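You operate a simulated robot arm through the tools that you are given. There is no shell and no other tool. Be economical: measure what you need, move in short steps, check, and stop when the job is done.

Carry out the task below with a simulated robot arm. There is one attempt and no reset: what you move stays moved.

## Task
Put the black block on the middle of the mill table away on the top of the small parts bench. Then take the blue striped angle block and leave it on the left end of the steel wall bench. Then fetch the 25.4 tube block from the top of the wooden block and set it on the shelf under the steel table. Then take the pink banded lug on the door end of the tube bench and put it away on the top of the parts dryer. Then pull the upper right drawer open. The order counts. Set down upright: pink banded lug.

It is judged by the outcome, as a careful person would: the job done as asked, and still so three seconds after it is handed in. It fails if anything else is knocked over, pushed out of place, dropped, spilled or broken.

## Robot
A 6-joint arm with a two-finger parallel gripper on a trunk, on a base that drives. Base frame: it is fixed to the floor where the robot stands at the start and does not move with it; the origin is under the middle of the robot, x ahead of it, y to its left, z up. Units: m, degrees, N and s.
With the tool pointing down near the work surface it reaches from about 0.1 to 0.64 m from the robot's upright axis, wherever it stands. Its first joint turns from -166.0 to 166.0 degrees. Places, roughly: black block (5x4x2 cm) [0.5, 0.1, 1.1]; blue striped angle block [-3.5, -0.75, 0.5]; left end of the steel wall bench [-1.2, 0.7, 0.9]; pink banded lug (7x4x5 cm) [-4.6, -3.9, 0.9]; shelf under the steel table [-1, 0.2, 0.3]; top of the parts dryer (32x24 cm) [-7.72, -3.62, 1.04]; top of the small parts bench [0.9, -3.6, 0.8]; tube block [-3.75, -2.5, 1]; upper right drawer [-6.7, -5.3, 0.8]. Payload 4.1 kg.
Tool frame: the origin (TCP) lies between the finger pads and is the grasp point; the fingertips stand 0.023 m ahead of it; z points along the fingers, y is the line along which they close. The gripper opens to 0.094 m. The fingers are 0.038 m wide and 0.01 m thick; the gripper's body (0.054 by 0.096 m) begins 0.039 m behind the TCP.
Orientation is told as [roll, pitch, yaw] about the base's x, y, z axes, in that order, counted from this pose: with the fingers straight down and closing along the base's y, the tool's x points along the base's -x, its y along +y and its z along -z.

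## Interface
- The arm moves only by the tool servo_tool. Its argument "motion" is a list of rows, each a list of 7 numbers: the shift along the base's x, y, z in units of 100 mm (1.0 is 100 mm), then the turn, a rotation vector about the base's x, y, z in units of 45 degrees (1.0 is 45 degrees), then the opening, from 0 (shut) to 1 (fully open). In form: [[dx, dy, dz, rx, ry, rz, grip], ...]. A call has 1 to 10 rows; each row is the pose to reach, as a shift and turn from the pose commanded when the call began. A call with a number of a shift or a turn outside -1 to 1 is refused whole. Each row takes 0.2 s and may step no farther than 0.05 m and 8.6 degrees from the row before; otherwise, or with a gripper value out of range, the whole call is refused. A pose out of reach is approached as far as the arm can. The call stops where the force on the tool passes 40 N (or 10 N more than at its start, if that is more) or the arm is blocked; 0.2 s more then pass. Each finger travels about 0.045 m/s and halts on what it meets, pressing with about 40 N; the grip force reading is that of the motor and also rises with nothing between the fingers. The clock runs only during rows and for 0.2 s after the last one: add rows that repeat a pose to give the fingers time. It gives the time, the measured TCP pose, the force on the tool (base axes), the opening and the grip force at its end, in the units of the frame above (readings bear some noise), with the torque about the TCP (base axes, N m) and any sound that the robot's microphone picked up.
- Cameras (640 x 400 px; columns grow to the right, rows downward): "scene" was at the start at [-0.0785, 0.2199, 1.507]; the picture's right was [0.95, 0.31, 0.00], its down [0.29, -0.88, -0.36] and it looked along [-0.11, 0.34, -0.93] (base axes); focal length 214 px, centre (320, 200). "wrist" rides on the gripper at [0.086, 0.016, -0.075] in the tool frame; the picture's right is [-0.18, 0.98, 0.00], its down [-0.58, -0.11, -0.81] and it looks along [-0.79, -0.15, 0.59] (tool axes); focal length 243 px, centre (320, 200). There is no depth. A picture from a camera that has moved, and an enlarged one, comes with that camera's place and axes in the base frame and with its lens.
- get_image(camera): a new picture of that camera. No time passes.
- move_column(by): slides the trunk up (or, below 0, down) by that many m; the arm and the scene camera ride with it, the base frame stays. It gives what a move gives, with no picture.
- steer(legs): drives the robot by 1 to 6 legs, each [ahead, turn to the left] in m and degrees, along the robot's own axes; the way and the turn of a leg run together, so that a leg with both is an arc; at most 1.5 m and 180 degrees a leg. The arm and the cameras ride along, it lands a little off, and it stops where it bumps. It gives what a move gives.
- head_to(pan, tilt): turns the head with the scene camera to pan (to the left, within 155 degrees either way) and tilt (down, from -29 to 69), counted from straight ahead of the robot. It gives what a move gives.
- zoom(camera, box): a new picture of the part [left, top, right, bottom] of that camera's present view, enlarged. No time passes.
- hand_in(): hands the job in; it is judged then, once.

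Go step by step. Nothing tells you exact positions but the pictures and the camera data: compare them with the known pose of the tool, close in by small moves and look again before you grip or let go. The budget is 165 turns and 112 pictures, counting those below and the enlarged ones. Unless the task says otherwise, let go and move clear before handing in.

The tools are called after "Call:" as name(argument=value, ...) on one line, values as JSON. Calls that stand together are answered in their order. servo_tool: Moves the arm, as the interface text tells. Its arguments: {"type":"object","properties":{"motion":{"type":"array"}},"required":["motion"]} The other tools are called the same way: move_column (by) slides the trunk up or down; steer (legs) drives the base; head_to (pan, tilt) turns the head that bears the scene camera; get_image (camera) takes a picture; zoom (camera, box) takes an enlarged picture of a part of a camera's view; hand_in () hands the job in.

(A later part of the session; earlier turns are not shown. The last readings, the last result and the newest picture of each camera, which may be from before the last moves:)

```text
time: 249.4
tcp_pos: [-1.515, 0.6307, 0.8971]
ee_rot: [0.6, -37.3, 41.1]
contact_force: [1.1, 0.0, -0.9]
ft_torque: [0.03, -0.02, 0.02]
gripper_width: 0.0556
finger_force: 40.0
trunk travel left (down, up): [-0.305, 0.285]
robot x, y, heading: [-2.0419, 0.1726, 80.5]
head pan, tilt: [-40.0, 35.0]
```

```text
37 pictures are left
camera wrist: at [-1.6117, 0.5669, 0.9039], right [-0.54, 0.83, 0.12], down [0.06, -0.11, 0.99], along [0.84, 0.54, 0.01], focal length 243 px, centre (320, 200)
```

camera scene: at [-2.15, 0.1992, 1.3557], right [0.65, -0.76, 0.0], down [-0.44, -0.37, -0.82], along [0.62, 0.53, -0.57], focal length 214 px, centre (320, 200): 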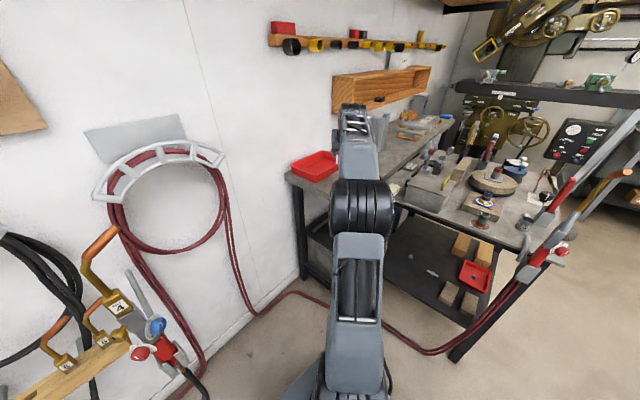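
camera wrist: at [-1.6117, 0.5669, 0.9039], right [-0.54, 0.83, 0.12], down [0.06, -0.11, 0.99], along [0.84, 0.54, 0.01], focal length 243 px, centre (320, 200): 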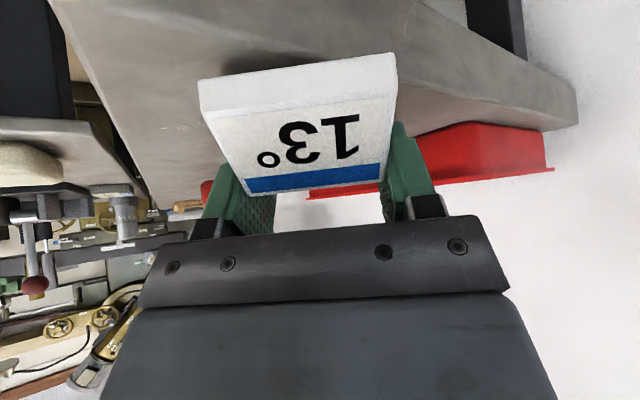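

Call:
servo_tool(motion=[[0.15, 0.05, -0.1, 0, 0, 0, 0.45], [0.28, 0.1, -0.2, 0, 0, 0, 0.45], [0.28, 0.1, -0.28, 0, 0, 0, 0.45], [0.28, 0.1, -0.34, 0, 0, 0, 0.45], [0.28, 0.1, -0.4, 0, 0, 0, 0.45]])

Call:
get_image(camera="wrist")

```text
time: 250.1
tcp_pos: [-1.4872, 0.6429, 0.8901]
ee_rot: [0.5, -38.9, 41.3]
contact_force: [4.2, 1.9, 13.3]
ft_torque: [-0.4, 0.3, 0.07]
gripper_width: 0.0557
finger_force: 39.7
trunk travel left (down, up): [-0.305, 0.285]
robot x, y, heading: [-2.0416, 0.1718, 80.5]
head pan, tilt: [-40.0, 35.0]
stopped in row 3: the force on the tool passed its limit at 47 N (the readings are from after the stop); the commanded pose is now the measured one
```

```text
36 pictures are left
camera wrist: at [-1.5832, 0.5789, 0.8952], right [-0.54, 0.83, 0.12], down [0.04, -0.12, 0.99], along [0.84, 0.54, 0.04], focal length 243 px, centre (320, 200)
```

wrist: 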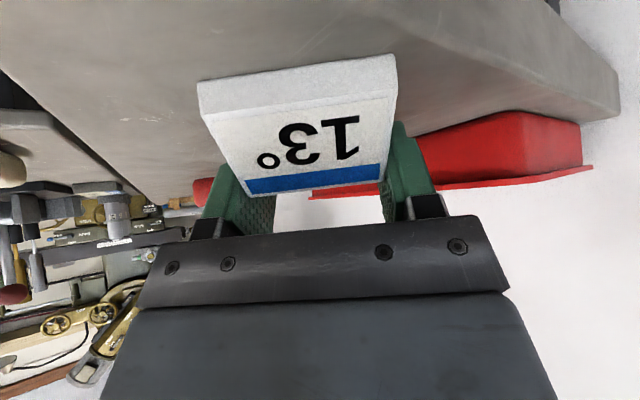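

Contact with the bench at z≈0.86. Release and back away along the tool axis.

Call:
servo_tool(motion=[[0, 0, 0.02, 0, 0, 0, 0.6], [0, 0, 0.03, 0, 0, 0, 0.75], [0, 0, 0.04, 0, 0, 0, 0.9], [0, 0, 0.04, 0, 0, 0, 0.95], [-0.2, -0.15, 0.3, 0, 0, 0, 0.95], [-0.4, -0.3, 0.6, 0, 0, 0, 0.95], [-0.6, -0.5, 1, 0, 0, 0, 0.95]])

Call:
servo_tool(motion=[[-0.2, -0.25, 0.2, 0, 0.1, 0, 0.95], [-0.4, -0.5, 0.4, -0.1, 0.2, 0, 0.95], [-0.6, -0.8, 0.5, -0.2, 0.3, 0, 0.95], [-0.8, -1, 0.5, -0.3, 0.35, 0, 0.95]])

Call:
get_image(camera="wrist")

```text
time: 251.7
tcp_pos: [-1.5458, 0.5906, 0.9865]
ee_rot: [0.5, -38.2, 41.2]
contact_force: [0.7, 0.2, 0.0]
ft_torque: [0.01, 0.01, 0.01]
gripper_width: 0.0891
finger_force: 0.0
trunk travel left (down, up): [-0.305, 0.285]
robot x, y, heading: [-2.0452, 0.1726, 80.6]
head pan, tilt: [-40.0, 35.0]
```

```text
time: 252.7
tcp_pos: [-1.6263, 0.4906, 1.0358]
ee_rot: [0.8, -17.6, 41.1]
contact_force: [-0.6, -0.1, -0.6]
ft_torque: [-0.01, 0.0, 0.04]
gripper_width: 0.0893
finger_force: 0.0
trunk travel left (down, up): [-0.305, 0.285]
robot x, y, heading: [-2.0408, 0.1746, 80.4]
head pan, tilt: [-40.0, 35.0]
```

```text
35 pictures are left
camera wrist: at [-1.7154, 0.4339, 1.0821], right [-0.52, 0.85, 0.07], down [0.31, 0.12, 0.94], along [0.8, 0.51, -0.33], focal length 243 px, centre (320, 200)
```

wrist: 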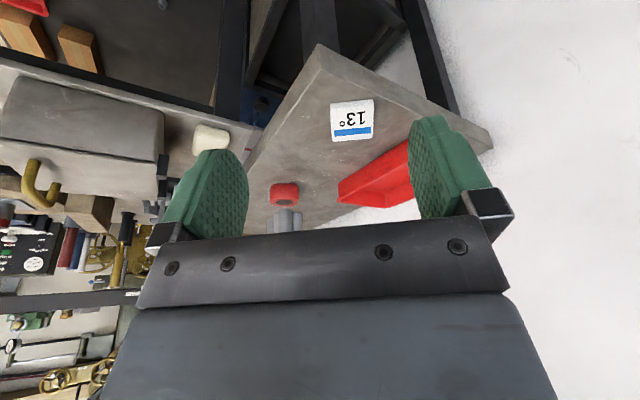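

Block 2 is well placed. I tuck the arm in and drive back west and south through the gap between the stands toward the wooden stand at (−3.75, −2.5).

Call:
servo_tool(motion=[[-0.3, -0.3, 0.2, 0, 0, 0, 0.9], [-0.6, -0.6, 0.4, -0.08, 0.1, 0, 0.9], [-0.8, -0.8, 0.6, -0.17, 0.2, 0, 0.9], [-1, -1, 0.8, -0.25, 0.28, 0, 0.9]])

Call:
servo_tool(motion=[[-0.3, -0.3, 0, 0, 0, 0, 0.9], [-0.5, -0.5, 0.1, 0, 0, 0, 0.9]])

Call:
steer(legs=[[-0.2, 0], [0, 100], [0.88, 0], [0, 90], [1.5, 0]])

Call:
head_to(pan=-50, tilt=25)

Call:
get_image(camera="scene")

```text
time: 253.7
tcp_pos: [-1.7277, 0.3925, 1.1168]
ee_rot: [0.7, -0.5, 41.1]
contact_force: [0.4, -0.6, -0.4]
ft_torque: [0.01, -0.01, 0.02]
gripper_width: 0.0847
finger_force: 0.1
trunk travel left (down, up): [-0.305, 0.285]
robot x, y, heading: [-2.0437, 0.1728, 80.3]
head pan, tilt: [-40.0, 35.0]
```

```text
time: 254.3
tcp_pos: [-1.7783, 0.3427, 1.1275]
ee_rot: [0.6, -0.7, 41.1]
contact_force: [-0.3, -0.1, 0.3]
ft_torque: [0.03, 0.0, -0.02]
gripper_width: 0.0844
finger_force: 0.1
trunk travel left (down, up): [-0.305, 0.285]
robot x, y, heading: [-2.0422, 0.1751, 80.3]
head pan, tilt: [-40.0, 35.0]
```

```text
time: 275.1
tcp_pos: [-3.2011, -1.7387, 1.1254]
ee_rot: [0.6, -0.6, -130.2]
contact_force: [0.1, -0.7, 0.1]
ft_torque: [0.01, -0.03, -0.02]
gripper_width: 0.0847
finger_force: 0.1
trunk travel left (down, up): [-0.305, 0.285]
robot x, y, heading: [-2.9646, -1.5299, -90.9]
head pan, tilt: [-40.0, 35.0]
```

```text
time: 275.9
tcp_pos: [-3.202, -1.7391, 1.126]
ee_rot: [0.6, -0.7, -130.1]
contact_force: [-0.2, 0.4, 0.9]
ft_torque: [0.02, 0.01, -0.01]
gripper_width: 0.0844
finger_force: 0.0
trunk travel left (down, up): [-0.305, 0.285]
robot x, y, heading: [-2.9616, -1.5332, -90.7]
head pan, tilt: [-50.0, 25.0]
```

```text
34 pictures are left
camera scene: at [-2.8701, -1.5316, 1.3714], right [-0.63, 0.77, 0.0], down [0.33, 0.27, -0.91], along [-0.7, -0.57, -0.42], focal length 214 px, centre (320, 200)
```

scene: 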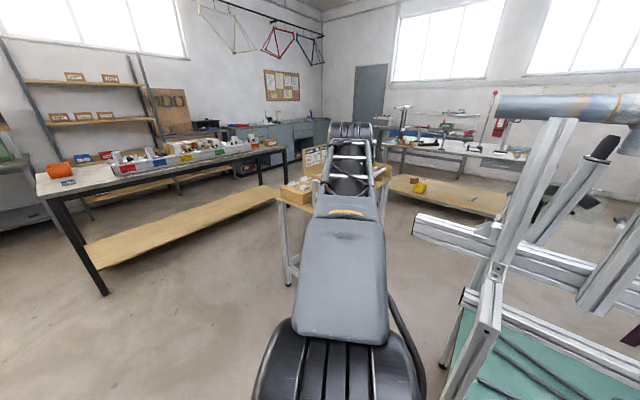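

Call:
steer(legs=[[0.43, -25], [0.43, 25]])

Call:
servo_tool(motion=[[0, 0.2, 0.1, 0, 0, -0.17, 0.9], [0, 0.4, 0.2, 0, 0, -0.34, 0.9], [0, 0.6, 0.3, 0, 0, -0.51, 0.9], [0, 0.8, 0.4, 0, 0, -0.68, 0.9], [0, 1, 0.4, 0, 0, -0.85, 0.9], [0, 1, 0.4, 0, 0, -1, 0.9]])

Call:
get_image(camera="wrist")

```text
time: 280.7
tcp_pos: [-3.3965, -2.5724, 1.1257]
ee_rot: [0.6, -0.7, -130.0]
contact_force: [-0.4, -0.5, 1.0]
ft_torque: [0.01, -0.03, -0.02]
gripper_width: 0.0849
finger_force: 0.0
trunk travel left (down, up): [-0.305, 0.285]
robot x, y, heading: [-3.1595, -2.3601, -90.7]
head pan, tilt: [-50.0, 25.0]
```

```text
time: 282.1
tcp_pos: [-3.3963, -2.4725, 1.1661]
ee_rot: [0.6, -0.7, -175.0]
contact_force: [-0.6, -1.2, -0.1]
ft_torque: [-0.01, -0.01, -0.02]
gripper_width: 0.0846
finger_force: 0.0
trunk travel left (down, up): [-0.305, 0.285]
robot x, y, heading: [-3.1609, -2.3654, -90.6]
head pan, tilt: [-50.0, 25.0]
```

```text
33 pictures are left
camera wrist: at [-3.3083, -2.4808, 1.2396], right [-0.1, -1.0, 0.01], down [-0.58, 0.07, 0.81], along [-0.81, 0.07, -0.58], focal length 243 px, centre (320, 200)
```

wrist: 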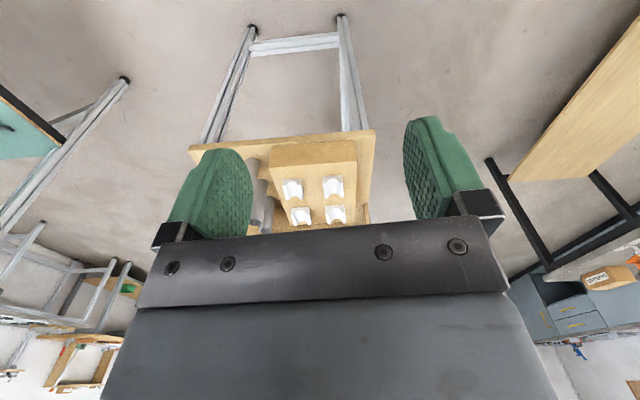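

Call:
zoom(camera="wrist", box=[240, 130, 400, 235])

```text
3.81 times, centred on (320, 182) of wrist
camera zoom: at [-3.3083, -2.4808, 1.2396], right [-0.1, -1.0, 0.01], down [-0.58, 0.07, 0.81], along [-0.81, 0.07, -0.58], focal length 924 px, centre (320, 267)
```

zoom: 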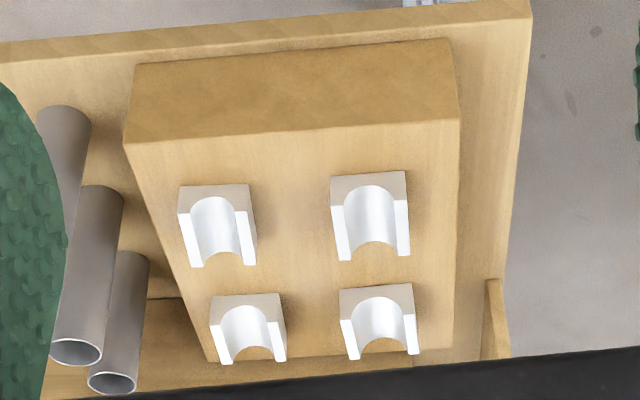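

Four grooved tube blocks sit on the wooden block; labels aren't on the east faces. I'll look from the north-east.

Call:
servo_tool(motion=[[-0.2, 0.3, 0, 0, 0, 0.17, 0.9], [-0.4, 0.6, 0, 0, 0, 0.34, 0.9], [-0.5, 0.9, 0, 0, 0, 0.5, 0.9]])

Call:
servo_tool(motion=[[-0.2, 0.3, 0, 0, 0, 0.17, 0.9], [-0.4, 0.6, 0, 0, 0, 0.34, 0.9], [-0.6, 0.95, 0, 0, 0, 0.5, 0.9]])

Call:
get_image(camera="wrist")

```text
time: 282.9
tcp_pos: [-3.4467, -2.3832, 1.1649]
ee_rot: [0.5, -0.7, -152.3]
contact_force: [-0.5, 0.0, -0.1]
ft_torque: [-0.03, -0.04, -0.01]
gripper_width: 0.0849
finger_force: 0.1
trunk travel left (down, up): [-0.305, 0.285]
robot x, y, heading: [-3.1574, -2.3613, -90.9]
head pan, tilt: [-50.0, 25.0]
```

```text
time: 283.7
tcp_pos: [-3.5075, -2.2871, 1.1658]
ee_rot: [0.6, -0.8, -129.8]
contact_force: [0.6, 0.7, -0.4]
ft_torque: [0.02, 0.03, -0.03]
gripper_width: 0.0847
finger_force: 0.1
trunk travel left (down, up): [-0.305, 0.285]
robot x, y, heading: [-3.1641, -2.3676, -90.4]
head pan, tilt: [-50.0, 25.0]
```

```text
31 pictures are left
camera wrist: at [-3.4389, -2.2295, 1.2394], right [0.64, -0.77, 0.01], down [-0.46, -0.36, 0.81], along [-0.62, -0.52, -0.58], focal length 243 px, centre (320, 200)
```

wrist: 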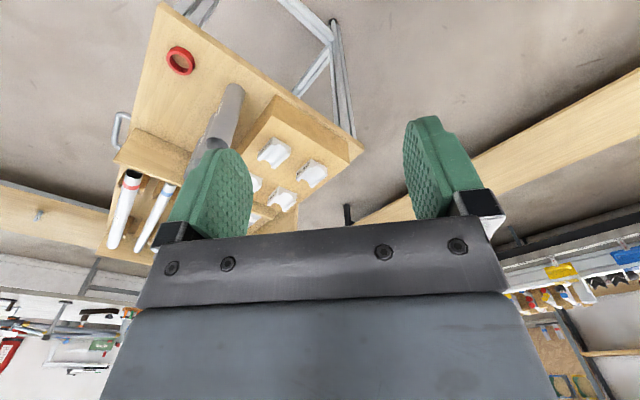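

Call:
zoom(camera="wrist", box=[220, 110, 370, 230])

```text
3.33 times, centred on (295, 170) of wrist
camera zoom: at [-3.4389, -2.2295, 1.2394], right [0.64, -0.77, 0.01], down [-0.46, -0.36, 0.81], along [-0.62, -0.52, -0.58], focal length 809 px, centre (403, 300)
```

zoom: 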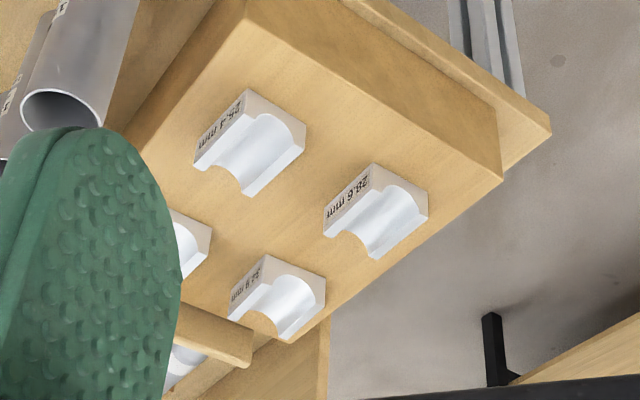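

The 25.4 mm block is the north-east one at about (−3.754, −2.377, 0.884). Move above it with the fingers closing along y.

Call:
servo_tool(motion=[[-0.2, -0.08, 0, 0, 0, -0.17, 0.78], [-0.4, -0.16, 0, 0, 0, -0.34, 0.78], [-0.6, -0.24, -0.05, 0, 0, -0.5, 0.78], [-0.8, -0.3, -0.1, 0, 0, -0.65, 0.78]])

Call:
servo_tool(motion=[[-0.2, -0.08, -0.2, 0, 0, -0.17, 0.78], [-0.4, -0.16, -0.4, 0, 0, -0.34, 0.78], [-0.6, -0.24, -0.6, 0, 0, -0.46, 0.78], [-0.85, -0.3, -0.8, 0.02, 0.02, -0.46, 0.78]])

Call:
get_image(camera="wrist")

```text
time: 284.7
tcp_pos: [-3.5862, -2.3177, 1.1533]
ee_rot: [0.6, -0.8, -159.3]
contact_force: [0.3, 0.1, 0.4]
ft_torque: [0.01, 0.02, 0.03]
gripper_width: 0.0735
finger_force: 0.1
trunk travel left (down, up): [-0.305, 0.285]
robot x, y, heading: [-3.1628, -2.3623, -90.7]
head pan, tilt: [-50.0, 25.0]
```

```text
time: 285.7
tcp_pos: [-3.6704, -2.3482, 1.0762]
ee_rot: [-0.4, -1.6, -179.8]
contact_force: [0.5, 0.6, 0.8]
ft_torque: [0.0, 0.0, 0.06]
gripper_width: 0.0734
finger_force: 0.1
trunk travel left (down, up): [-0.305, 0.285]
robot x, y, heading: [-3.1619, -2.3625, -90.7]
head pan, tilt: [-50.0, 25.0]
```

```text
29 pictures are left
camera wrist: at [-3.5831, -2.3653, 1.1485], right [-0.18, -0.98, 0.0], down [-0.56, 0.1, 0.82], along [-0.81, 0.15, -0.57], focal length 243 px, centre (320, 200)
```

wrist: 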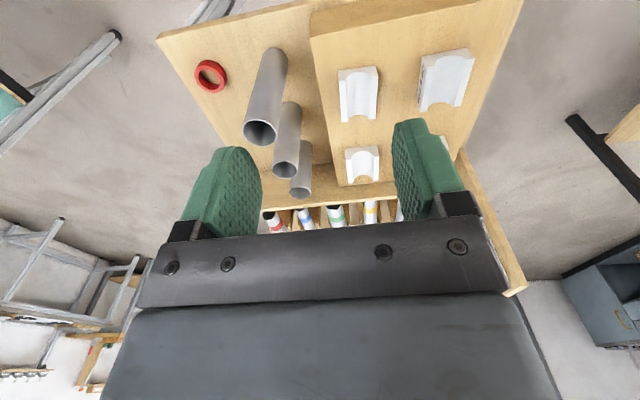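

Call:
servo_tool(motion=[[-0.27, -0.1, -0.25, -0.009, -0.036, 0, 0.75], [-0.54, -0.2, -0.5, -0.009, -0.036, 0, 0.75], [-0.82, -0.31, -0.75, -0.009, -0.036, 0, 0.75]])

Call:
servo_tool(motion=[[0, 0, -0.4, 0, 0, 0, 0.75], [0, 0, -0.75, 0, 0, 0, 0.75], [0, 0, -0.95, 0, 0, 0, 0.75], [0, 0, -1, 0, 0, 0, 0.75]])

Call:
get_image(camera="wrist")

```text
time: 286.5
tcp_pos: [-3.7429, -2.3808, 0.9946]
ee_rot: [0.0, 0.2, -179.8]
contact_force: [-0.3, 0.2, -0.1]
ft_torque: [0.01, -0.03, -0.02]
gripper_width: 0.0705
finger_force: 0.1
out of reach, approached as far as the arm can: row 3
trunk travel left (down, up): [-0.305, 0.285]
robot x, y, heading: [-3.1627, -2.3621, -90.4]
head pan, tilt: [-50.0, 25.0]
```

```text
time: 287.5
tcp_pos: [-3.7416, -2.3811, 0.8943]
ee_rot: [0.0, 0.2, -179.8]
contact_force: [0.9, 0.7, -0.3]
ft_torque: [0.01, -0.01, -0.03]
gripper_width: 0.0702
finger_force: 0.0
trunk travel left (down, up): [-0.305, 0.285]
robot x, y, heading: [-3.1626, -2.3683, -90.8]
head pan, tilt: [-50.0, 25.0]
```

```text
28 pictures are left
camera wrist: at [-3.6557, -2.3959, 0.9693], right [-0.18, -0.98, 0.0], down [-0.58, 0.11, 0.8], along [-0.79, 0.15, -0.59], focal length 243 px, centre (320, 200)
```

wrist: 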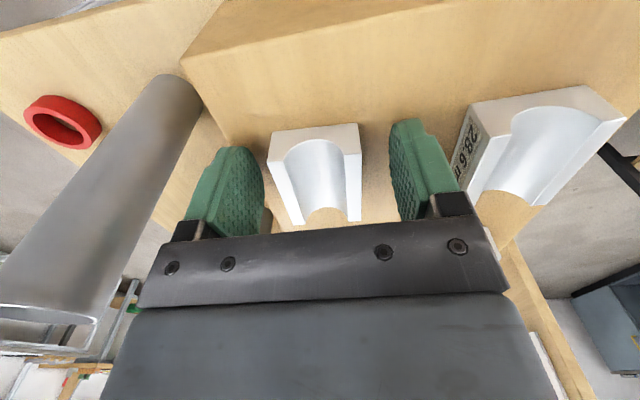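

Call:
servo_tool(motion=[[-0.05, 0, -0.05, 0, 0, 0, 0.75], [-0.05, 0, -0.08, 0, 0, 0, 0.6], [-0.05, 0, -0.08, 0, 0, 0, 0.48], [-0.05, 0, -0.08, 0, 0, 0, 0.38], [-0.05, 0, -0.08, 0, 0, 0, 0.35], [-0.05, 0, -0.08, 0, 0, 0, 0.35]])

Call:
servo_tool(motion=[[0, 0, 0.3, 0, 0, 0, 0.35], [0, 0, 0.65, 0, 0, 0, 0.35], [0.1, 0, 1, 0, 0, 0, 0.35]])

Call:
servo_tool(motion=[[0.3, 0, 0.2, 0, 0, 0, 0.35], [0.6, 0, 0.4, 0, 0, 0, 0.35], [1, 0, 0.5, 0, 0, 0, 0.35]])

Call:
get_image(camera="wrist")

```text
time: 288.3
tcp_pos: [-3.7461, -2.3793, 0.8935]
ee_rot: [0.0, -0.8, -179.8]
contact_force: [2.7, -0.3, 13.1]
ft_torque: [-0.2, -0.29, 0.04]
gripper_width: 0.0449
finger_force: 0.1
trunk travel left (down, up): [-0.305, 0.285]
robot x, y, heading: [-3.1637, -2.362, -90.8]
head pan, tilt: [-50.0, 25.0]
stopped in row 3: the force on the tool passed its limit at 54 N (the readings are from after the stop); the commanded pose is now the measured one
```

```text
time: 289.1
tcp_pos: [-3.737, -2.3809, 0.9896]
ee_rot: [0.0, -0.4, -179.9]
contact_force: [0.1, -0.4, -0.2]
ft_torque: [-0.05, 0.03, 0.0]
gripper_width: 0.0418
finger_force: 39.8
trunk travel left (down, up): [-0.305, 0.285]
robot x, y, heading: [-3.161, -2.3633, -90.6]
head pan, tilt: [-50.0, 25.0]
```

```text
time: 289.9
tcp_pos: [-3.6369, -2.3819, 1.0401]
ee_rot: [0.1, -0.4, -179.8]
contact_force: [-0.9, 0.3, -1.4]
ft_torque: [0.0, 0.0, 0.03]
gripper_width: 0.0416
finger_force: 40.5
trunk travel left (down, up): [-0.305, 0.285]
robot x, y, heading: [-3.1643, -2.3639, -91.0]
head pan, tilt: [-50.0, 25.0]
```

```text
27 pictures are left
camera wrist: at [-3.5506, -2.3971, 1.1147], right [-0.18, -0.98, 0.0], down [-0.58, 0.11, 0.81], along [-0.8, 0.15, -0.59], focal length 243 px, centre (320, 200)
```

wrist: 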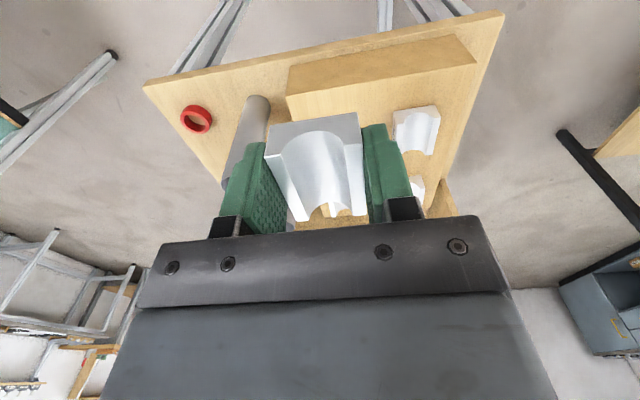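

The 25.4 mm block is held. I'll tuck the arm and drive back to the west side of the steel table, whose shelf's west part is free.

Call:
servo_tool(motion=[[0.3, -0.3, 0.2, 0, 0, 0, 0.35], [0.6, -0.6, 0.4, 0, 0, 0, 0.35], [1, -0.8, 0.6, 0, 0, 0, 0.35]])

Call:
servo_tool(motion=[[0.3, -0.3, 0.1, 0, 0, 0, 0.35], [0.6, -0.6, 0.1, 0, 0, 0, 0.35], [1, -0.9, 0.2, 0, 0, 0, 0.35]])

Call:
steer(legs=[[-0.43, -25], [-0.43, 25], [-1.5, 0], [0, 91], [0.68, 0], [0.35, 85]])

Call:
move_column(by=-0.2)

Call:
head_to(pan=-50, tilt=50)

Call:
get_image(camera="scene")

```text
time: 290.7
tcp_pos: [-3.5397, -2.4618, 1.1003]
ee_rot: [0.0, -0.5, -179.8]
contact_force: [-0.5, -0.8, -1.0]
ft_torque: [-0.01, -0.06, 0.04]
gripper_width: 0.0417
finger_force: 40.3
trunk travel left (down, up): [-0.305, 0.285]
robot x, y, heading: [-3.162, -2.3659, -90.6]
head pan, tilt: [-50.0, 25.0]
```

```text
refused: row 3 steps farther than a row can; nothing moved
```

```text
time: 309.2
tcp_pos: [-2.2799, -0.4006, 1.1013]
ee_rot: [-1.1, -0.3, -89.2]
contact_force: [-5.4, 0.1, -1.0]
ft_torque: [0.0, -0.08, -0.1]
gripper_width: 0.0416
finger_force: 39.5
trunk travel left (down, up): [-0.305, 0.285]
robot x, y, heading: [-2.3774, -0.028, 0.6]
head pan, tilt: [-50.0, 25.0]
stopped in leg 5: the force on the tool passed its limit at 70 N (the readings are from after the stop); the commanded pose is now the measured one
```

```text
time: 309.9
tcp_pos: [-2.2811, -0.4017, 1.0774]
ee_rot: [-0.6, -1.7, -89.5]
contact_force: [-5.7, 0.1, 7.2]
ft_torque: [-0.18, -0.66, -0.09]
gripper_width: 0.0419
finger_force: 39.8
trunk travel left (down, up): [-0.275, 0.315]
robot x, y, heading: [-2.3813, -0.0266, 0.4]
head pan, tilt: [-50.0, 25.0]
stopped: the force on the tool passed its limit at 68 N (the readings are from after the stop); the commanded pose is now the measured one
```

```text
time: 310.8
tcp_pos: [-2.2801, -0.4022, 1.079]
ee_rot: [-0.5, -1.7, -89.5]
contact_force: [-9.4, 0.7, 8.2]
ft_torque: [-0.15, -0.82, -0.17]
gripper_width: 0.0416
finger_force: 39.6
trunk travel left (down, up): [-0.275, 0.315]
robot x, y, heading: [-2.3761, -0.0269, 0.4]
head pan, tilt: [-50.0, 50.0]
```

```text
26 pictures are left
camera scene: at [-2.393, 0.081, 1.304], right [-0.76, -0.65, 0.0], down [-0.5, 0.58, -0.64], along [0.42, -0.49, -0.76], focal length 214 px, centre (320, 200)
```

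scene: 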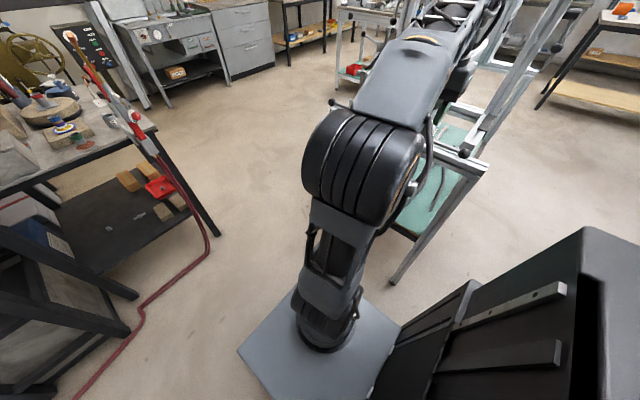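

The arm was not fully tucked and touched the first stand's frame. I back off carefully and check.

Call:
move_column(by=0.03)

Call:
steer(legs=[[-0.12, 0]])

Call:
get_image(camera="wrist")

```text
time: 311.5
tcp_pos: [-2.2805, -0.4026, 1.1088]
ee_rot: [-0.6, -1.8, -89.3]
contact_force: [-10.2, -2.3, 1.0]
ft_torque: [0.01, -0.18, -0.29]
gripper_width: 0.0416
finger_force: 40.0
trunk travel left (down, up): [-0.305, 0.285]
robot x, y, heading: [-2.3776, -0.026, 0.5]
head pan, tilt: [-50.0, 50.0]
```

```text
time: 312.7
tcp_pos: [-2.397, -0.4029, 1.1078]
ee_rot: [-0.6, -1.7, -89.2]
contact_force: [0.6, 0.0, -1.3]
ft_torque: [0.0, 0.0, 0.01]
gripper_width: 0.0418
finger_force: 39.7
trunk travel left (down, up): [-0.305, 0.285]
robot x, y, heading: [-2.4972, -0.0298, 0.5]
head pan, tilt: [-50.0, 50.0]
```

```text
25 pictures are left
camera wrist: at [-2.3816, -0.3149, 1.1795], right [0.98, -0.17, -0.01], down [-0.09, -0.56, 0.82], along [-0.15, -0.81, -0.57], focal length 243 px, centre (320, 200)
```

wrist: 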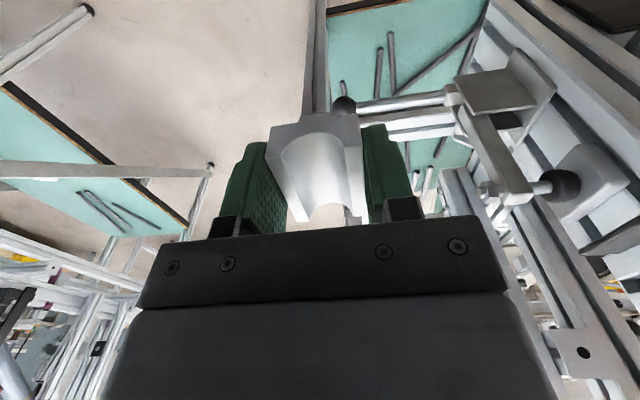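

Call:
servo_tool(motion=[[0, 0.3, 0.1, 0, 0, 0, 0.35], [0, 0.6, 0.2, 0, 0, 0, 0.35], [0.3, 0.9, 0.2, 0, 0, 0, 0.35], [0.6, 1, 0.2, 0, 0, 0, 0.35]])

Call:
servo_tool(motion=[[0.3, 0.2, 0, 0, 0, 0, 0.35], [0.6, 0.4, 0, 0, 0, 0, 0.35], [0.9, 0.6, 0, 0, 0, 0, 0.35]])

```text
time: 313.7
tcp_pos: [-2.3371, -0.3029, 1.126]
ee_rot: [-0.6, -1.8, -89.4]
contact_force: [0.3, -0.3, -0.7]
ft_torque: [0.0, -0.02, -0.01]
gripper_width: 0.0417
finger_force: 40.0
trunk travel left (down, up): [-0.305, 0.285]
robot x, y, heading: [-2.4983, -0.0283, 0.4]
head pan, tilt: [-50.0, 50.0]
```

```text
time: 314.5
tcp_pos: [-2.2469, -0.2434, 1.1249]
ee_rot: [-0.7, -1.7, -89.3]
contact_force: [-0.5, 0.2, -0.2]
ft_torque: [0.0, 0.01, 0.01]
gripper_width: 0.0419
finger_force: 39.8
trunk travel left (down, up): [-0.305, 0.285]
robot x, y, heading: [-2.5, -0.0283, 0.7]
head pan, tilt: [-50.0, 50.0]
```

Call:
steer(legs=[[0.26, 0], [0.35, 85]])

Call:
move_column(by=-0.28)

Call:
get_image(camera="wrist")

```text
time: 320.0
tcp_pos: [-1.7708, 0.4198, 1.1274]
ee_rot: [-0.6, -1.7, -4.6]
contact_force: [0.1, -0.1, -1.0]
ft_torque: [-0.01, 0.06, -0.05]
gripper_width: 0.0419
finger_force: 39.3
trunk travel left (down, up): [-0.305, 0.285]
robot x, y, heading: [-2.0088, 0.1917, 85.2]
head pan, tilt: [-50.0, 50.0]
cut short: leg 2
```

```text
time: 322.8
tcp_pos: [-1.7704, 0.4201, 0.846]
ee_rot: [-0.6, -1.7, -4.7]
contact_force: [-0.2, 0.2, -0.8]
ft_torque: [-0.03, 0.0, -0.01]
gripper_width: 0.0418
finger_force: 40.8
trunk travel left (down, up): [-0.025, 0.565]
robot x, y, heading: [-2.0037, 0.1873, 85.1]
head pan, tilt: [-50.0, 50.0]
```

```text
24 pictures are left
camera wrist: at [-1.8571, 0.4445, 0.9189], right [0.26, 0.96, -0.01], down [0.55, -0.14, 0.82], along [0.79, -0.22, -0.57], focal length 243 px, centre (320, 200)
```

wrist: 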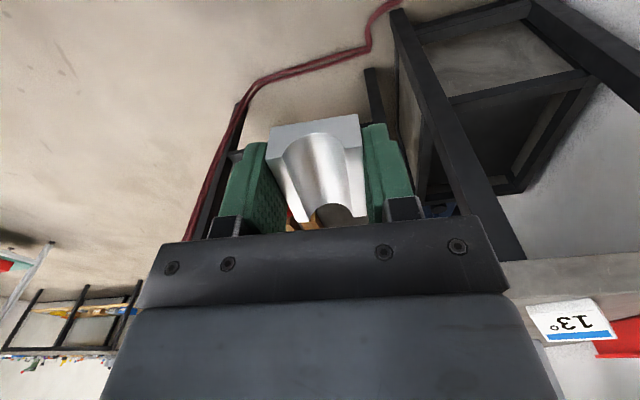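

Call:
steer(legs=[[-0.15, 0], [0, -55], [0.18, 0], [0, 55]])

Call:
head_to(pan=-75, tilt=40)

Call:
get_image(camera="scene")

```text
time: 330.2
tcp_pos: [-1.6282, 0.3625, 0.8464]
ee_rot: [-0.6, -1.7, -4.1]
contact_force: [0.5, -0.5, -1.7]
ft_torque: [0.0, 0.02, 0.01]
gripper_width: 0.0419
finger_force: 40.4
trunk travel left (down, up): [-0.025, 0.565]
robot x, y, heading: [-1.8617, 0.1344, 85.7]
head pan, tilt: [-50.0, 50.0]
```

```text
time: 331.1
tcp_pos: [-1.6285, 0.3644, 0.8464]
ee_rot: [-0.6, -1.7, -4.0]
contact_force: [0.8, 0.4, -0.4]
ft_torque: [-0.01, 0.03, 0.0]
gripper_width: 0.0416
finger_force: 40.5
trunk travel left (down, up): [-0.025, 0.565]
robot x, y, heading: [-1.864, 0.1334, 85.5]
head pan, tilt: [-75.0, 40.0]
```

```text
23 pictures are left
camera scene: at [-1.9507, 0.1013, 1.0681], right [0.19, -0.98, 0.0], down [-0.63, -0.12, -0.77], along [0.75, 0.14, -0.64], focal length 214 px, centre (320, 200)
```

scene: 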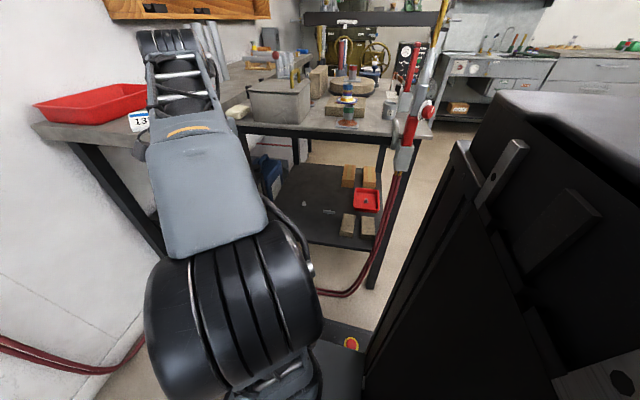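

Call:
servo_tool(motion=[[0, -0.25, -0.25, 0.02, -0.1, 0.08, 0.35], [0, -0.5, -0.5, 0.04, -0.2, 0.16, 0.35], [0, -0.75, -0.75, 0.06, -0.3, 0.25, 0.35], [0, -1, -1, 0.077, -0.4, 0.33, 0.35]])

Call:
servo_tool(motion=[[0.1, -0.07, -0.33, 0, 0, 0, 0.35], [0.2, -0.14, -0.66, 0, 0, 0, 0.35], [0.3, -0.2, -1, 0, 0, 0, 0.35]])

Call:
servo_tool(motion=[[0.15, 0, -0.33, 0, 0, 0, 0.35], [0.3, 0, -0.66, 0, 0, 0, 0.35], [0.5, 0, -1, 0, 0, 0, 0.35]])

Call:
get_image(camera="wrist")

```text
time: 332.3
tcp_pos: [-1.6163, 0.2741, 0.7201]
ee_rot: [1.0, -13.9, 12.1]
contact_force: [0.7, 0.0, -1.5]
ft_torque: [-0.01, 0.02, -0.03]
gripper_width: 0.042
finger_force: 40.5
trunk travel left (down, up): [-0.025, 0.565]
robot x, y, heading: [-1.8621, 0.1361, 85.5]
head pan, tilt: [-75.0, 40.0]
stopped in row 4: the arm was blocked; the commanded pose is now the measured one
```

```text
time: 333.1
tcp_pos: [-1.5881, 0.2533, 0.6222]
ee_rot: [1.0, -14.1, 11.9]
contact_force: [0.2, -0.4, -1.5]
ft_torque: [0.01, -0.02, 0.0]
gripper_width: 0.0418
finger_force: 39.9
trunk travel left (down, up): [-0.025, 0.565]
robot x, y, heading: [-1.8632, 0.1328, 86.0]
head pan, tilt: [-75.0, 40.0]
```

```text
time: 333.9
tcp_pos: [-1.5357, 0.2531, 0.5217]
ee_rot: [1.2, -14.0, 12.1]
contact_force: [-0.5, 0.8, -0.1]
ft_torque: [0.03, 0.04, -0.01]
gripper_width: 0.0417
finger_force: 40.0
trunk travel left (down, up): [-0.025, 0.565]
robot x, y, heading: [-1.8645, 0.1342, 85.8]
head pan, tilt: [-75.0, 40.0]
```

```text
22 pictures are left
camera wrist: at [-1.6399, 0.2458, 0.5727], right [-0.03, 1.0, 0.06], down [0.39, -0.04, 0.92], along [0.92, 0.06, -0.38], focal length 243 px, centre (320, 200)
```

wrist: 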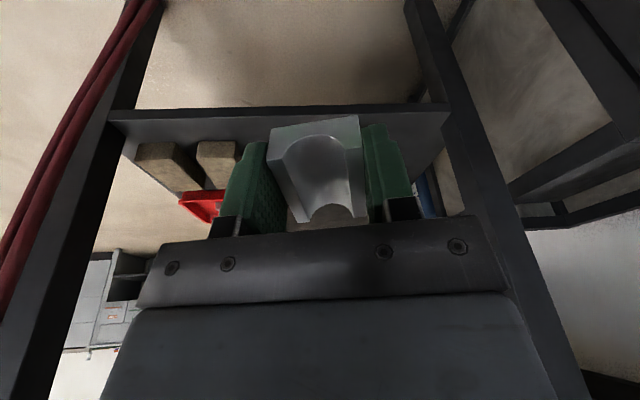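

Call:
servo_tool(motion=[[0.35, 0, -0.15, 0, 0, 0, 0.35], [0.7, 0, -0.3, 0, 0, 0, 0.35], [1, 0, -0.45, 0, 0, 0, 0.35]])

Call:
servo_tool(motion=[[0.35, 0, -0.15, 0, 0, 0, 0.35], [0.7, 0, -0.3, 0, 0, 0, 0.35], [1, 0, -0.45, 0, 0, 0, 0.35]])

Call:
servo_tool(motion=[[0.3, 0, -0.1, 0, 0, 0, 0.35], [0.6, 0, -0.2, 0, 0, 0, 0.35], [0.85, 0, -0.3, 0, 0, 0, 0.35]])

Call:
get_image(camera="wrist")

```text
time: 334.7
tcp_pos: [-1.436, 0.254, 0.4773]
ee_rot: [1.1, -14.0, 12.0]
contact_force: [0.1, 1.5, -1.2]
ft_torque: [-0.01, 0.03, -0.02]
gripper_width: 0.0419
finger_force: 39.9
trunk travel left (down, up): [-0.025, 0.565]
robot x, y, heading: [-1.8627, 0.1311, 85.5]
head pan, tilt: [-75.0, 40.0]
```

```text
time: 335.5
tcp_pos: [-1.3364, 0.2538, 0.4311]
ee_rot: [1.2, -14.0, 11.9]
contact_force: [-0.1, -0.2, 0.3]
ft_torque: [0.02, 0.02, 0.02]
gripper_width: 0.0419
finger_force: 40.3
trunk travel left (down, up): [-0.025, 0.565]
robot x, y, heading: [-1.8608, 0.1357, 85.9]
head pan, tilt: [-75.0, 40.0]
```

```text
time: 336.3
tcp_pos: [-1.2515, 0.2533, 0.4019]
ee_rot: [1.0, -14.0, 12.1]
contact_force: [-0.2, 0.4, -0.4]
ft_torque: [0.02, -0.03, 0.03]
gripper_width: 0.0418
finger_force: 40.2
trunk travel left (down, up): [-0.025, 0.565]
robot x, y, heading: [-1.862, 0.1314, 85.6]
head pan, tilt: [-75.0, 40.0]
```

```text
21 pictures are left
camera wrist: at [-1.3544, 0.2468, 0.4526], right [-0.03, 1.0, 0.06], down [0.39, -0.04, 0.92], along [0.92, 0.06, -0.38], focal length 243 px, centre (320, 200)
```

wrist: 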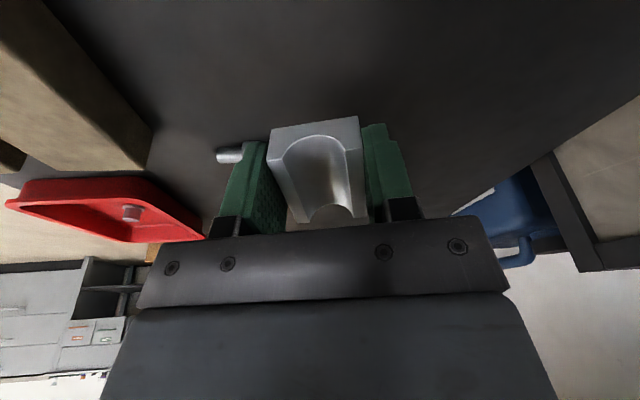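

Call:
servo_tool(motion=[[-0.05, 0, 0, -0.03, 0.15, 0, 0.35], [-0.1, 0, 0, -0.06, 0.29, 0, 0.35]])

Call:
servo_tool(motion=[[0, 0, -0.2, 0, 0, 0, 0.35], [0, 0, -0.35, 0, 0, 0, 0.35], [0, 0, -0.45, 0, 0, 0, 0.35], [0, 0, -0.53, 0, 0, 0, 0.35], [0, 0, -0.6, 0, 0, 0, 0.35], [0, 0, -0.67, 0, 0, 0, 0.35], [0, 0, -0.74, 0, 0, 0, 0.35]])

```text
time: 336.9
tcp_pos: [-1.2613, 0.253, 0.4008]
ee_rot: [1.1, -0.6, 12.0]
contact_force: [-0.9, 0.8, -0.5]
ft_torque: [0.0, 0.02, 0.0]
gripper_width: 0.0418
finger_force: 40.5
trunk travel left (down, up): [-0.025, 0.565]
robot x, y, heading: [-1.8621, 0.1318, 85.8]
head pan, tilt: [-75.0, 40.0]
```

```text
time: 338.3
tcp_pos: [-1.2619, 0.2555, 0.3433]
ee_rot: [1.1, -0.9, 11.9]
contact_force: [-10.4, -1.8, 19.3]
ft_torque: [-0.58, 0.5, -0.32]
gripper_width: 0.0418
finger_force: 40.2
trunk travel left (down, up): [-0.025, 0.565]
robot x, y, heading: [-1.8641, 0.1349, 85.6]
head pan, tilt: [-75.0, 40.0]
stopped in row 6: the force on the tool passed its limit at 50 N (the readings are from after the stop); the commanded pose is now the measured one
```

Vertical and in contact with the shelf (z≈0.32). Release and withdraw upward, then out.

Call:
servo_tool(motion=[[0, 0, 0.02, 0, 0, 0, 0.45], [0, 0, 0.03, 0, 0, 0, 0.55], [0, 0, 0.04, 0, 0, 0, 0.65], [0, 0, 0.04, 0, 0, 0, 0.7], [0, 0, 0.25, 0, 0, 0, 0.7], [0, 0, 0.6, 0, 0, 0, 0.7], [0, 0, 0.8, 0, 0, 0, 0.7]])

Call:
get_image(camera="wrist")

```text
time: 339.9
tcp_pos: [-1.2617, 0.253, 0.4203]
ee_rot: [1.1, -0.9, 12.0]
contact_force: [0.9, -0.4, 0.7]
ft_torque: [0.03, -0.01, -0.02]
gripper_width: 0.066
finger_force: 0.1
trunk travel left (down, up): [-0.025, 0.565]
robot x, y, heading: [-1.8637, 0.13, 85.5]
head pan, tilt: [-75.0, 40.0]
```

```text
20 pictures are left
camera wrist: at [-1.3503, 0.2493, 0.495], right [-0.02, 1.0, 0.02], down [0.58, 0.0, 0.81], along [0.81, 0.03, -0.58], focal length 243 px, centre (320, 200)
```

wrist: 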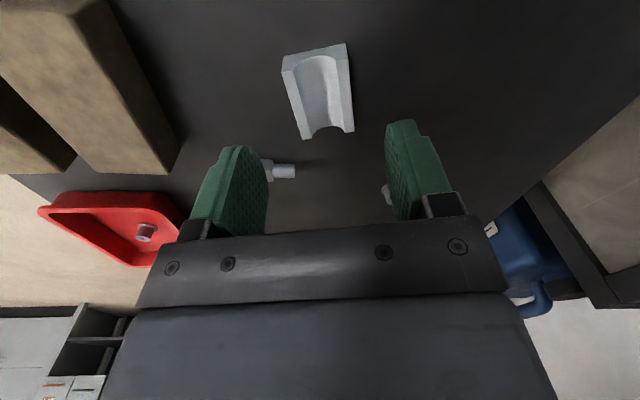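

Call:
servo_tool(motion=[[-0.35, 0, 0.15, 0, 0, 0, 0.7], [-0.7, 0, 0.3, 0, 0, 0, 0.7], [-1, 0, 0.45, 0, 0, 0, 0.7]])

Call:
servo_tool(motion=[[-0.35, 0, 0.15, 0, 0, 0, 0.7], [-0.7, 0, 0.3, 0, 0, 0, 0.7], [-1, 0, 0.4, 0, 0, 0, 0.7]])

Call:
servo_tool(motion=[[-0.35, 0, 0.2, 0, 0, 0, 0.7], [-0.7, 0.05, 0.5, 0, 0, 0, 0.7], [-1, 0.1, 0.8, 0, 0, 0, 0.7]])

Call:
move_column(by=0.4)

Call:
servo_tool(motion=[[0, 0.35, 0.2, 0, 0, 0, 0.7], [0, 0.7, 0.4, 0, 0, 0, 0.7], [0, 1, 0.6, 0, 0, 0, 0.7]])

```text
time: 340.7
tcp_pos: [-1.3615, 0.2536, 0.4656]
ee_rot: [1.2, -0.7, 12.0]
contact_force: [0.0, -0.2, -0.7]
ft_torque: [-0.01, 0.02, 0.01]
gripper_width: 0.0655
finger_force: 0.1
trunk travel left (down, up): [-0.025, 0.565]
robot x, y, heading: [-1.8617, 0.1337, 85.6]
head pan, tilt: [-75.0, 40.0]
```

```text
time: 341.5
tcp_pos: [-1.4616, 0.2542, 0.5064]
ee_rot: [1.1, -0.7, 12.0]
contact_force: [-0.1, -0.1, 0.5]
ft_torque: [0.02, 0.03, -0.02]
gripper_width: 0.0658
finger_force: 0.1
trunk travel left (down, up): [-0.025, 0.565]
robot x, y, heading: [-1.8618, 0.1341, 85.5]
head pan, tilt: [-75.0, 40.0]
```

```text
time: 342.3
tcp_pos: [-1.5616, 0.2658, 0.5863]
ee_rot: [1.1, -0.7, 12.0]
contact_force: [0.3, -0.4, -0.6]
ft_torque: [0.01, -0.01, 0.01]
gripper_width: 0.0656
finger_force: 0.0
trunk travel left (down, up): [-0.025, 0.565]
robot x, y, heading: [-1.8641, 0.1361, 85.7]
head pan, tilt: [-75.0, 40.0]
```

```text
time: 346.1
tcp_pos: [-1.5614, 0.2634, 0.986]
ee_rot: [1.1, -0.8, 12.0]
contact_force: [0.7, -0.4, 0.1]
ft_torque: [0.03, 0.01, 0.0]
gripper_width: 0.0657
finger_force: 0.1
trunk travel left (down, up): [-0.425, 0.165]
robot x, y, heading: [-1.8623, 0.1345, 85.5]
head pan, tilt: [-75.0, 40.0]
```

```text
time: 346.9
tcp_pos: [-1.5613, 0.3657, 1.0455]
ee_rot: [1.1, -0.8, 11.9]
contact_force: [0.3, -0.5, 0.2]
ft_torque: [0.0, 0.0, 0.07]
gripper_width: 0.0659
finger_force: 0.1
trunk travel left (down, up): [-0.425, 0.165]
robot x, y, heading: [-1.8651, 0.1331, 85.6]
head pan, tilt: [-75.0, 40.0]
```

Third item is in place. I tuck the arm further and drive back through the gap and south toward the tube bench.

Call:
servo_tool(motion=[[-0.3, 0, 0.3, 0, 0, 0, 0.9], [-0.6, 0, 0.7, 0, 0, 0, 0.9], [-0.8, 0, 0.9, 0, 0, 0, 0.9]])

Call:
steer(legs=[[-0.17, 0], [0, 94.5], [1.07, 0], [0, 90], [1.5, 0]])

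```text
time: 347.8
tcp_pos: [-1.6426, 0.3648, 1.1366]
ee_rot: [1.2, -0.8, 11.9]
contact_force: [0.5, -0.5, 0.8]
ft_torque: [0.0, -0.03, 0.02]
gripper_width: 0.0845
finger_force: 0.1
trunk travel left (down, up): [-0.425, 0.165]
robot x, y, heading: [-1.8646, 0.1321, 85.8]
head pan, tilt: [-75.0, 40.0]
```

```text
time: 369.2
tcp_pos: [-3.1486, -1.8221, 1.1365]
ee_rot: [1.1, -0.7, -163.7]
contact_force: [0.4, -0.6, 0.5]
ft_torque: [0.02, -0.01, 0.03]
gripper_width: 0.0845
finger_force: 0.0
trunk travel left (down, up): [-0.425, 0.165]
robot x, y, heading: [-2.9413, -1.5721, -90.0]
head pan, tilt: [-75.0, 40.0]
```

Call:
steer(legs=[[1.42, 0], [0, 90], [-1.2, 0]])

Call:
head_to(pan=-115, tilt=30)

Call:
get_image(camera="scene")

```text
time: 385.9
tcp_pos: [-3.8832, -3.2198, 1.135]
ee_rot: [1.1, -0.8, -72.8]
contact_force: [0.5, -0.6, 0.9]
ft_torque: [-0.01, -0.01, -0.02]
gripper_width: 0.0844
finger_force: 0.1
trunk travel left (down, up): [-0.425, 0.165]
robot x, y, heading: [-4.1344, -3.0196, 0.9]
head pan, tilt: [-75.0, 40.0]
```

```text
time: 386.9
tcp_pos: [-3.8834, -3.2208, 1.1359]
ee_rot: [1.2, -0.8, -72.7]
contact_force: [0.2, -0.4, 0.0]
ft_torque: [0.01, 0.01, -0.03]
gripper_width: 0.0846
finger_force: 0.1
trunk travel left (down, up): [-0.425, 0.165]
robot x, y, heading: [-4.1345, -3.019, 0.9]
head pan, tilt: [-115.0, 30.0]
```

```text
19 pictures are left
camera scene: at [-4.2356, -2.9375, 1.4835], right [-0.91, 0.41, 0.0], down [0.2, 0.46, -0.87], along [-0.35, -0.79, -0.5], focal length 214 px, centre (320, 200)
```

scene: 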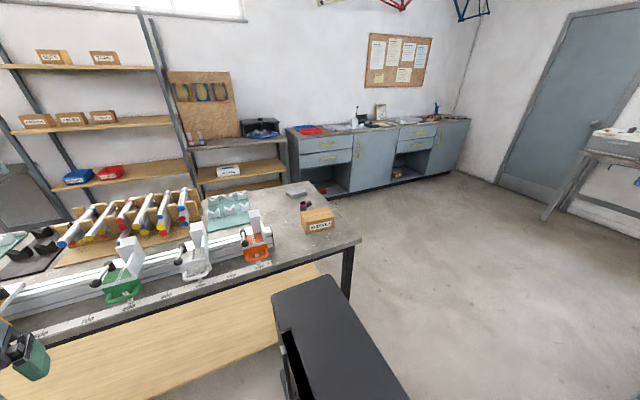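

Call:
zoom(camera="scene", box=[265, 170, 365, 245])

```text
5.33 times, centred on (315, 208) of scene
camera zoom: at [-4.2356, -2.9375, 1.4835], right [-0.91, 0.41, 0.0], down [0.2, 0.46, -0.87], along [-0.35, -0.79, -0.5], focal length 1144 px, centre (347, 160)
```

zoom: 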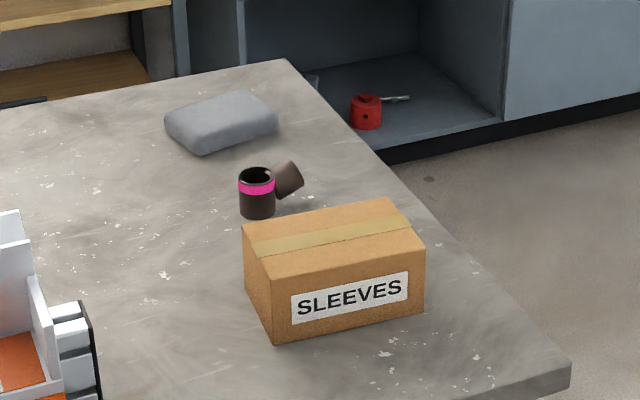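

The lug (dark tube with pink band, side branch) stands near (−4.534, −3.83). I'll go round to the west (door) end of the bench with my right side facing it.

Call:
steer(legs=[[-0.94, 0], [0, 89], [-0.8, 0]])

Call:
servo_tool(motion=[[0.15, -0.3, 0, 0, 0, 0, 0.9], [0.3, -0.6, 0, 0, 0, 0, 0.9], [0.45, -1, 0, 0, 0, 0, 0.9]])

Call:
get_image(camera="wrist")

```text
time: 399.5
tcp_pos: [-4.8587, -3.5889, 1.1356]
ee_rot: [1.0, -0.8, 17.5]
contact_force: [-0.4, -1.0, 0.2]
ft_torque: [-0.02, -0.02, 0.0]
gripper_width: 0.0847
finger_force: 0.2
trunk travel left (down, up): [-0.425, 0.165]
robot x, y, heading: [-5.0549, -3.8413, 91.3]
head pan, tilt: [-115.0, 30.0]
```

```text
time: 400.3
tcp_pos: [-4.8133, -3.6875, 1.1368]
ee_rot: [1.0, -0.8, 17.6]
contact_force: [1.6, 0.0, 0.9]
ft_torque: [0.0, 0.0, 0.01]
gripper_width: 0.0845
finger_force: 0.0
trunk travel left (down, up): [-0.425, 0.165]
robot x, y, heading: [-5.0575, -3.837, 91.4]
head pan, tilt: [-115.0, 30.0]
```

```text
17 pictures are left
camera wrist: at [-4.902, -3.7004, 1.211], right [-0.12, 0.99, 0.02], down [0.58, 0.05, 0.81], along [0.8, 0.11, -0.58], focal length 243 px, centre (320, 200)
```

wrist: 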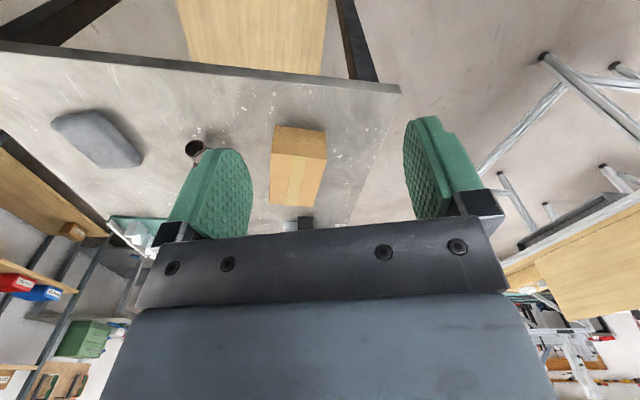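

Call:
servo_tool(motion=[[0.15, -0.3, 0, 0, 0, -0.1, 0.9], [0.3, -0.6, 0, 0, 0, -0.2, 0.9], [0.4, -1, 0, 0, 0, -0.3, 0.9]])

Call:
servo_tool(motion=[[0.3, -0.15, 0, 0, 0, -0.05, 0.9], [0.6, -0.3, 0, -0.02, 0.01, -0.1, 0.9]])

Call:
get_image(camera="wrist")

```text
time: 401.1
tcp_pos: [-4.7729, -3.788, 1.1361]
ee_rot: [1.0, -0.7, 3.9]
contact_force: [-0.4, 1.2, 0.0]
ft_torque: [0.0, 0.01, -0.01]
gripper_width: 0.0844
finger_force: 0.1
trunk travel left (down, up): [-0.425, 0.165]
robot x, y, heading: [-5.0579, -3.8386, 91.3]
head pan, tilt: [-115.0, 30.0]
```

```text
time: 401.7
tcp_pos: [-4.7126, -3.8182, 1.1376]
ee_rot: [0.2, -0.2, -0.4]
contact_force: [0.4, -0.8, 0.4]
ft_torque: [-0.01, -0.01, -0.01]
gripper_width: 0.0847
finger_force: 0.0
trunk travel left (down, up): [-0.425, 0.165]
robot x, y, heading: [-5.0535, -3.8431, 91.5]
head pan, tilt: [-115.0, 30.0]
```

```text
16 pictures are left
camera wrist: at [-4.7997, -3.8027, 1.2112], right [0.19, 0.98, 0.0], down [0.58, -0.12, 0.81], along [0.79, -0.15, -0.59], focal length 243 px, centre (320, 200)
```

wrist: 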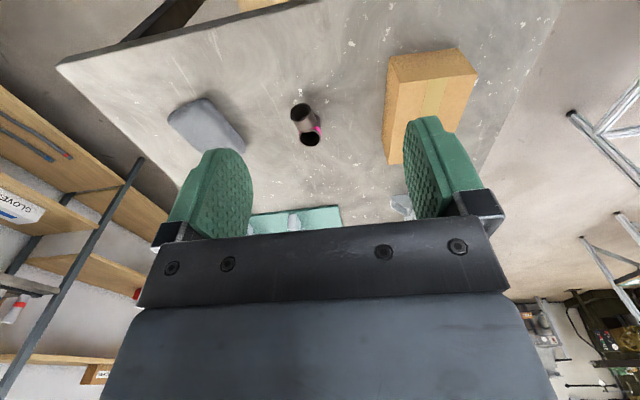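

Call:
zoom(camera="wrist", box=[265, 80, 345, 160])

```text
5.00 times, centred on (305, 120) of wrist
camera zoom: at [-4.7997, -3.8027, 1.2112], right [0.19, 0.98, 0.0], down [0.58, -0.12, 0.81], along [0.79, -0.15, -0.59], focal length 1213 px, centre (395, 600)
```

zoom: 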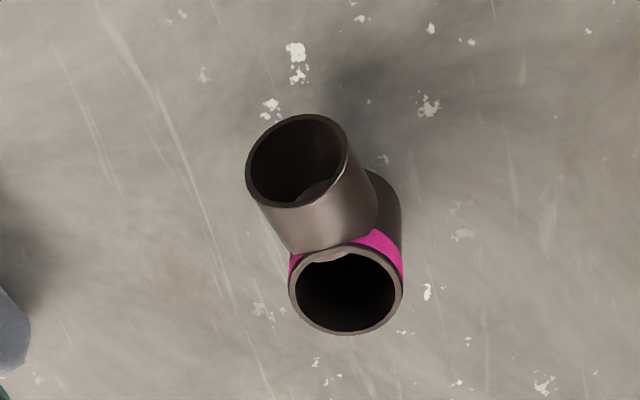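

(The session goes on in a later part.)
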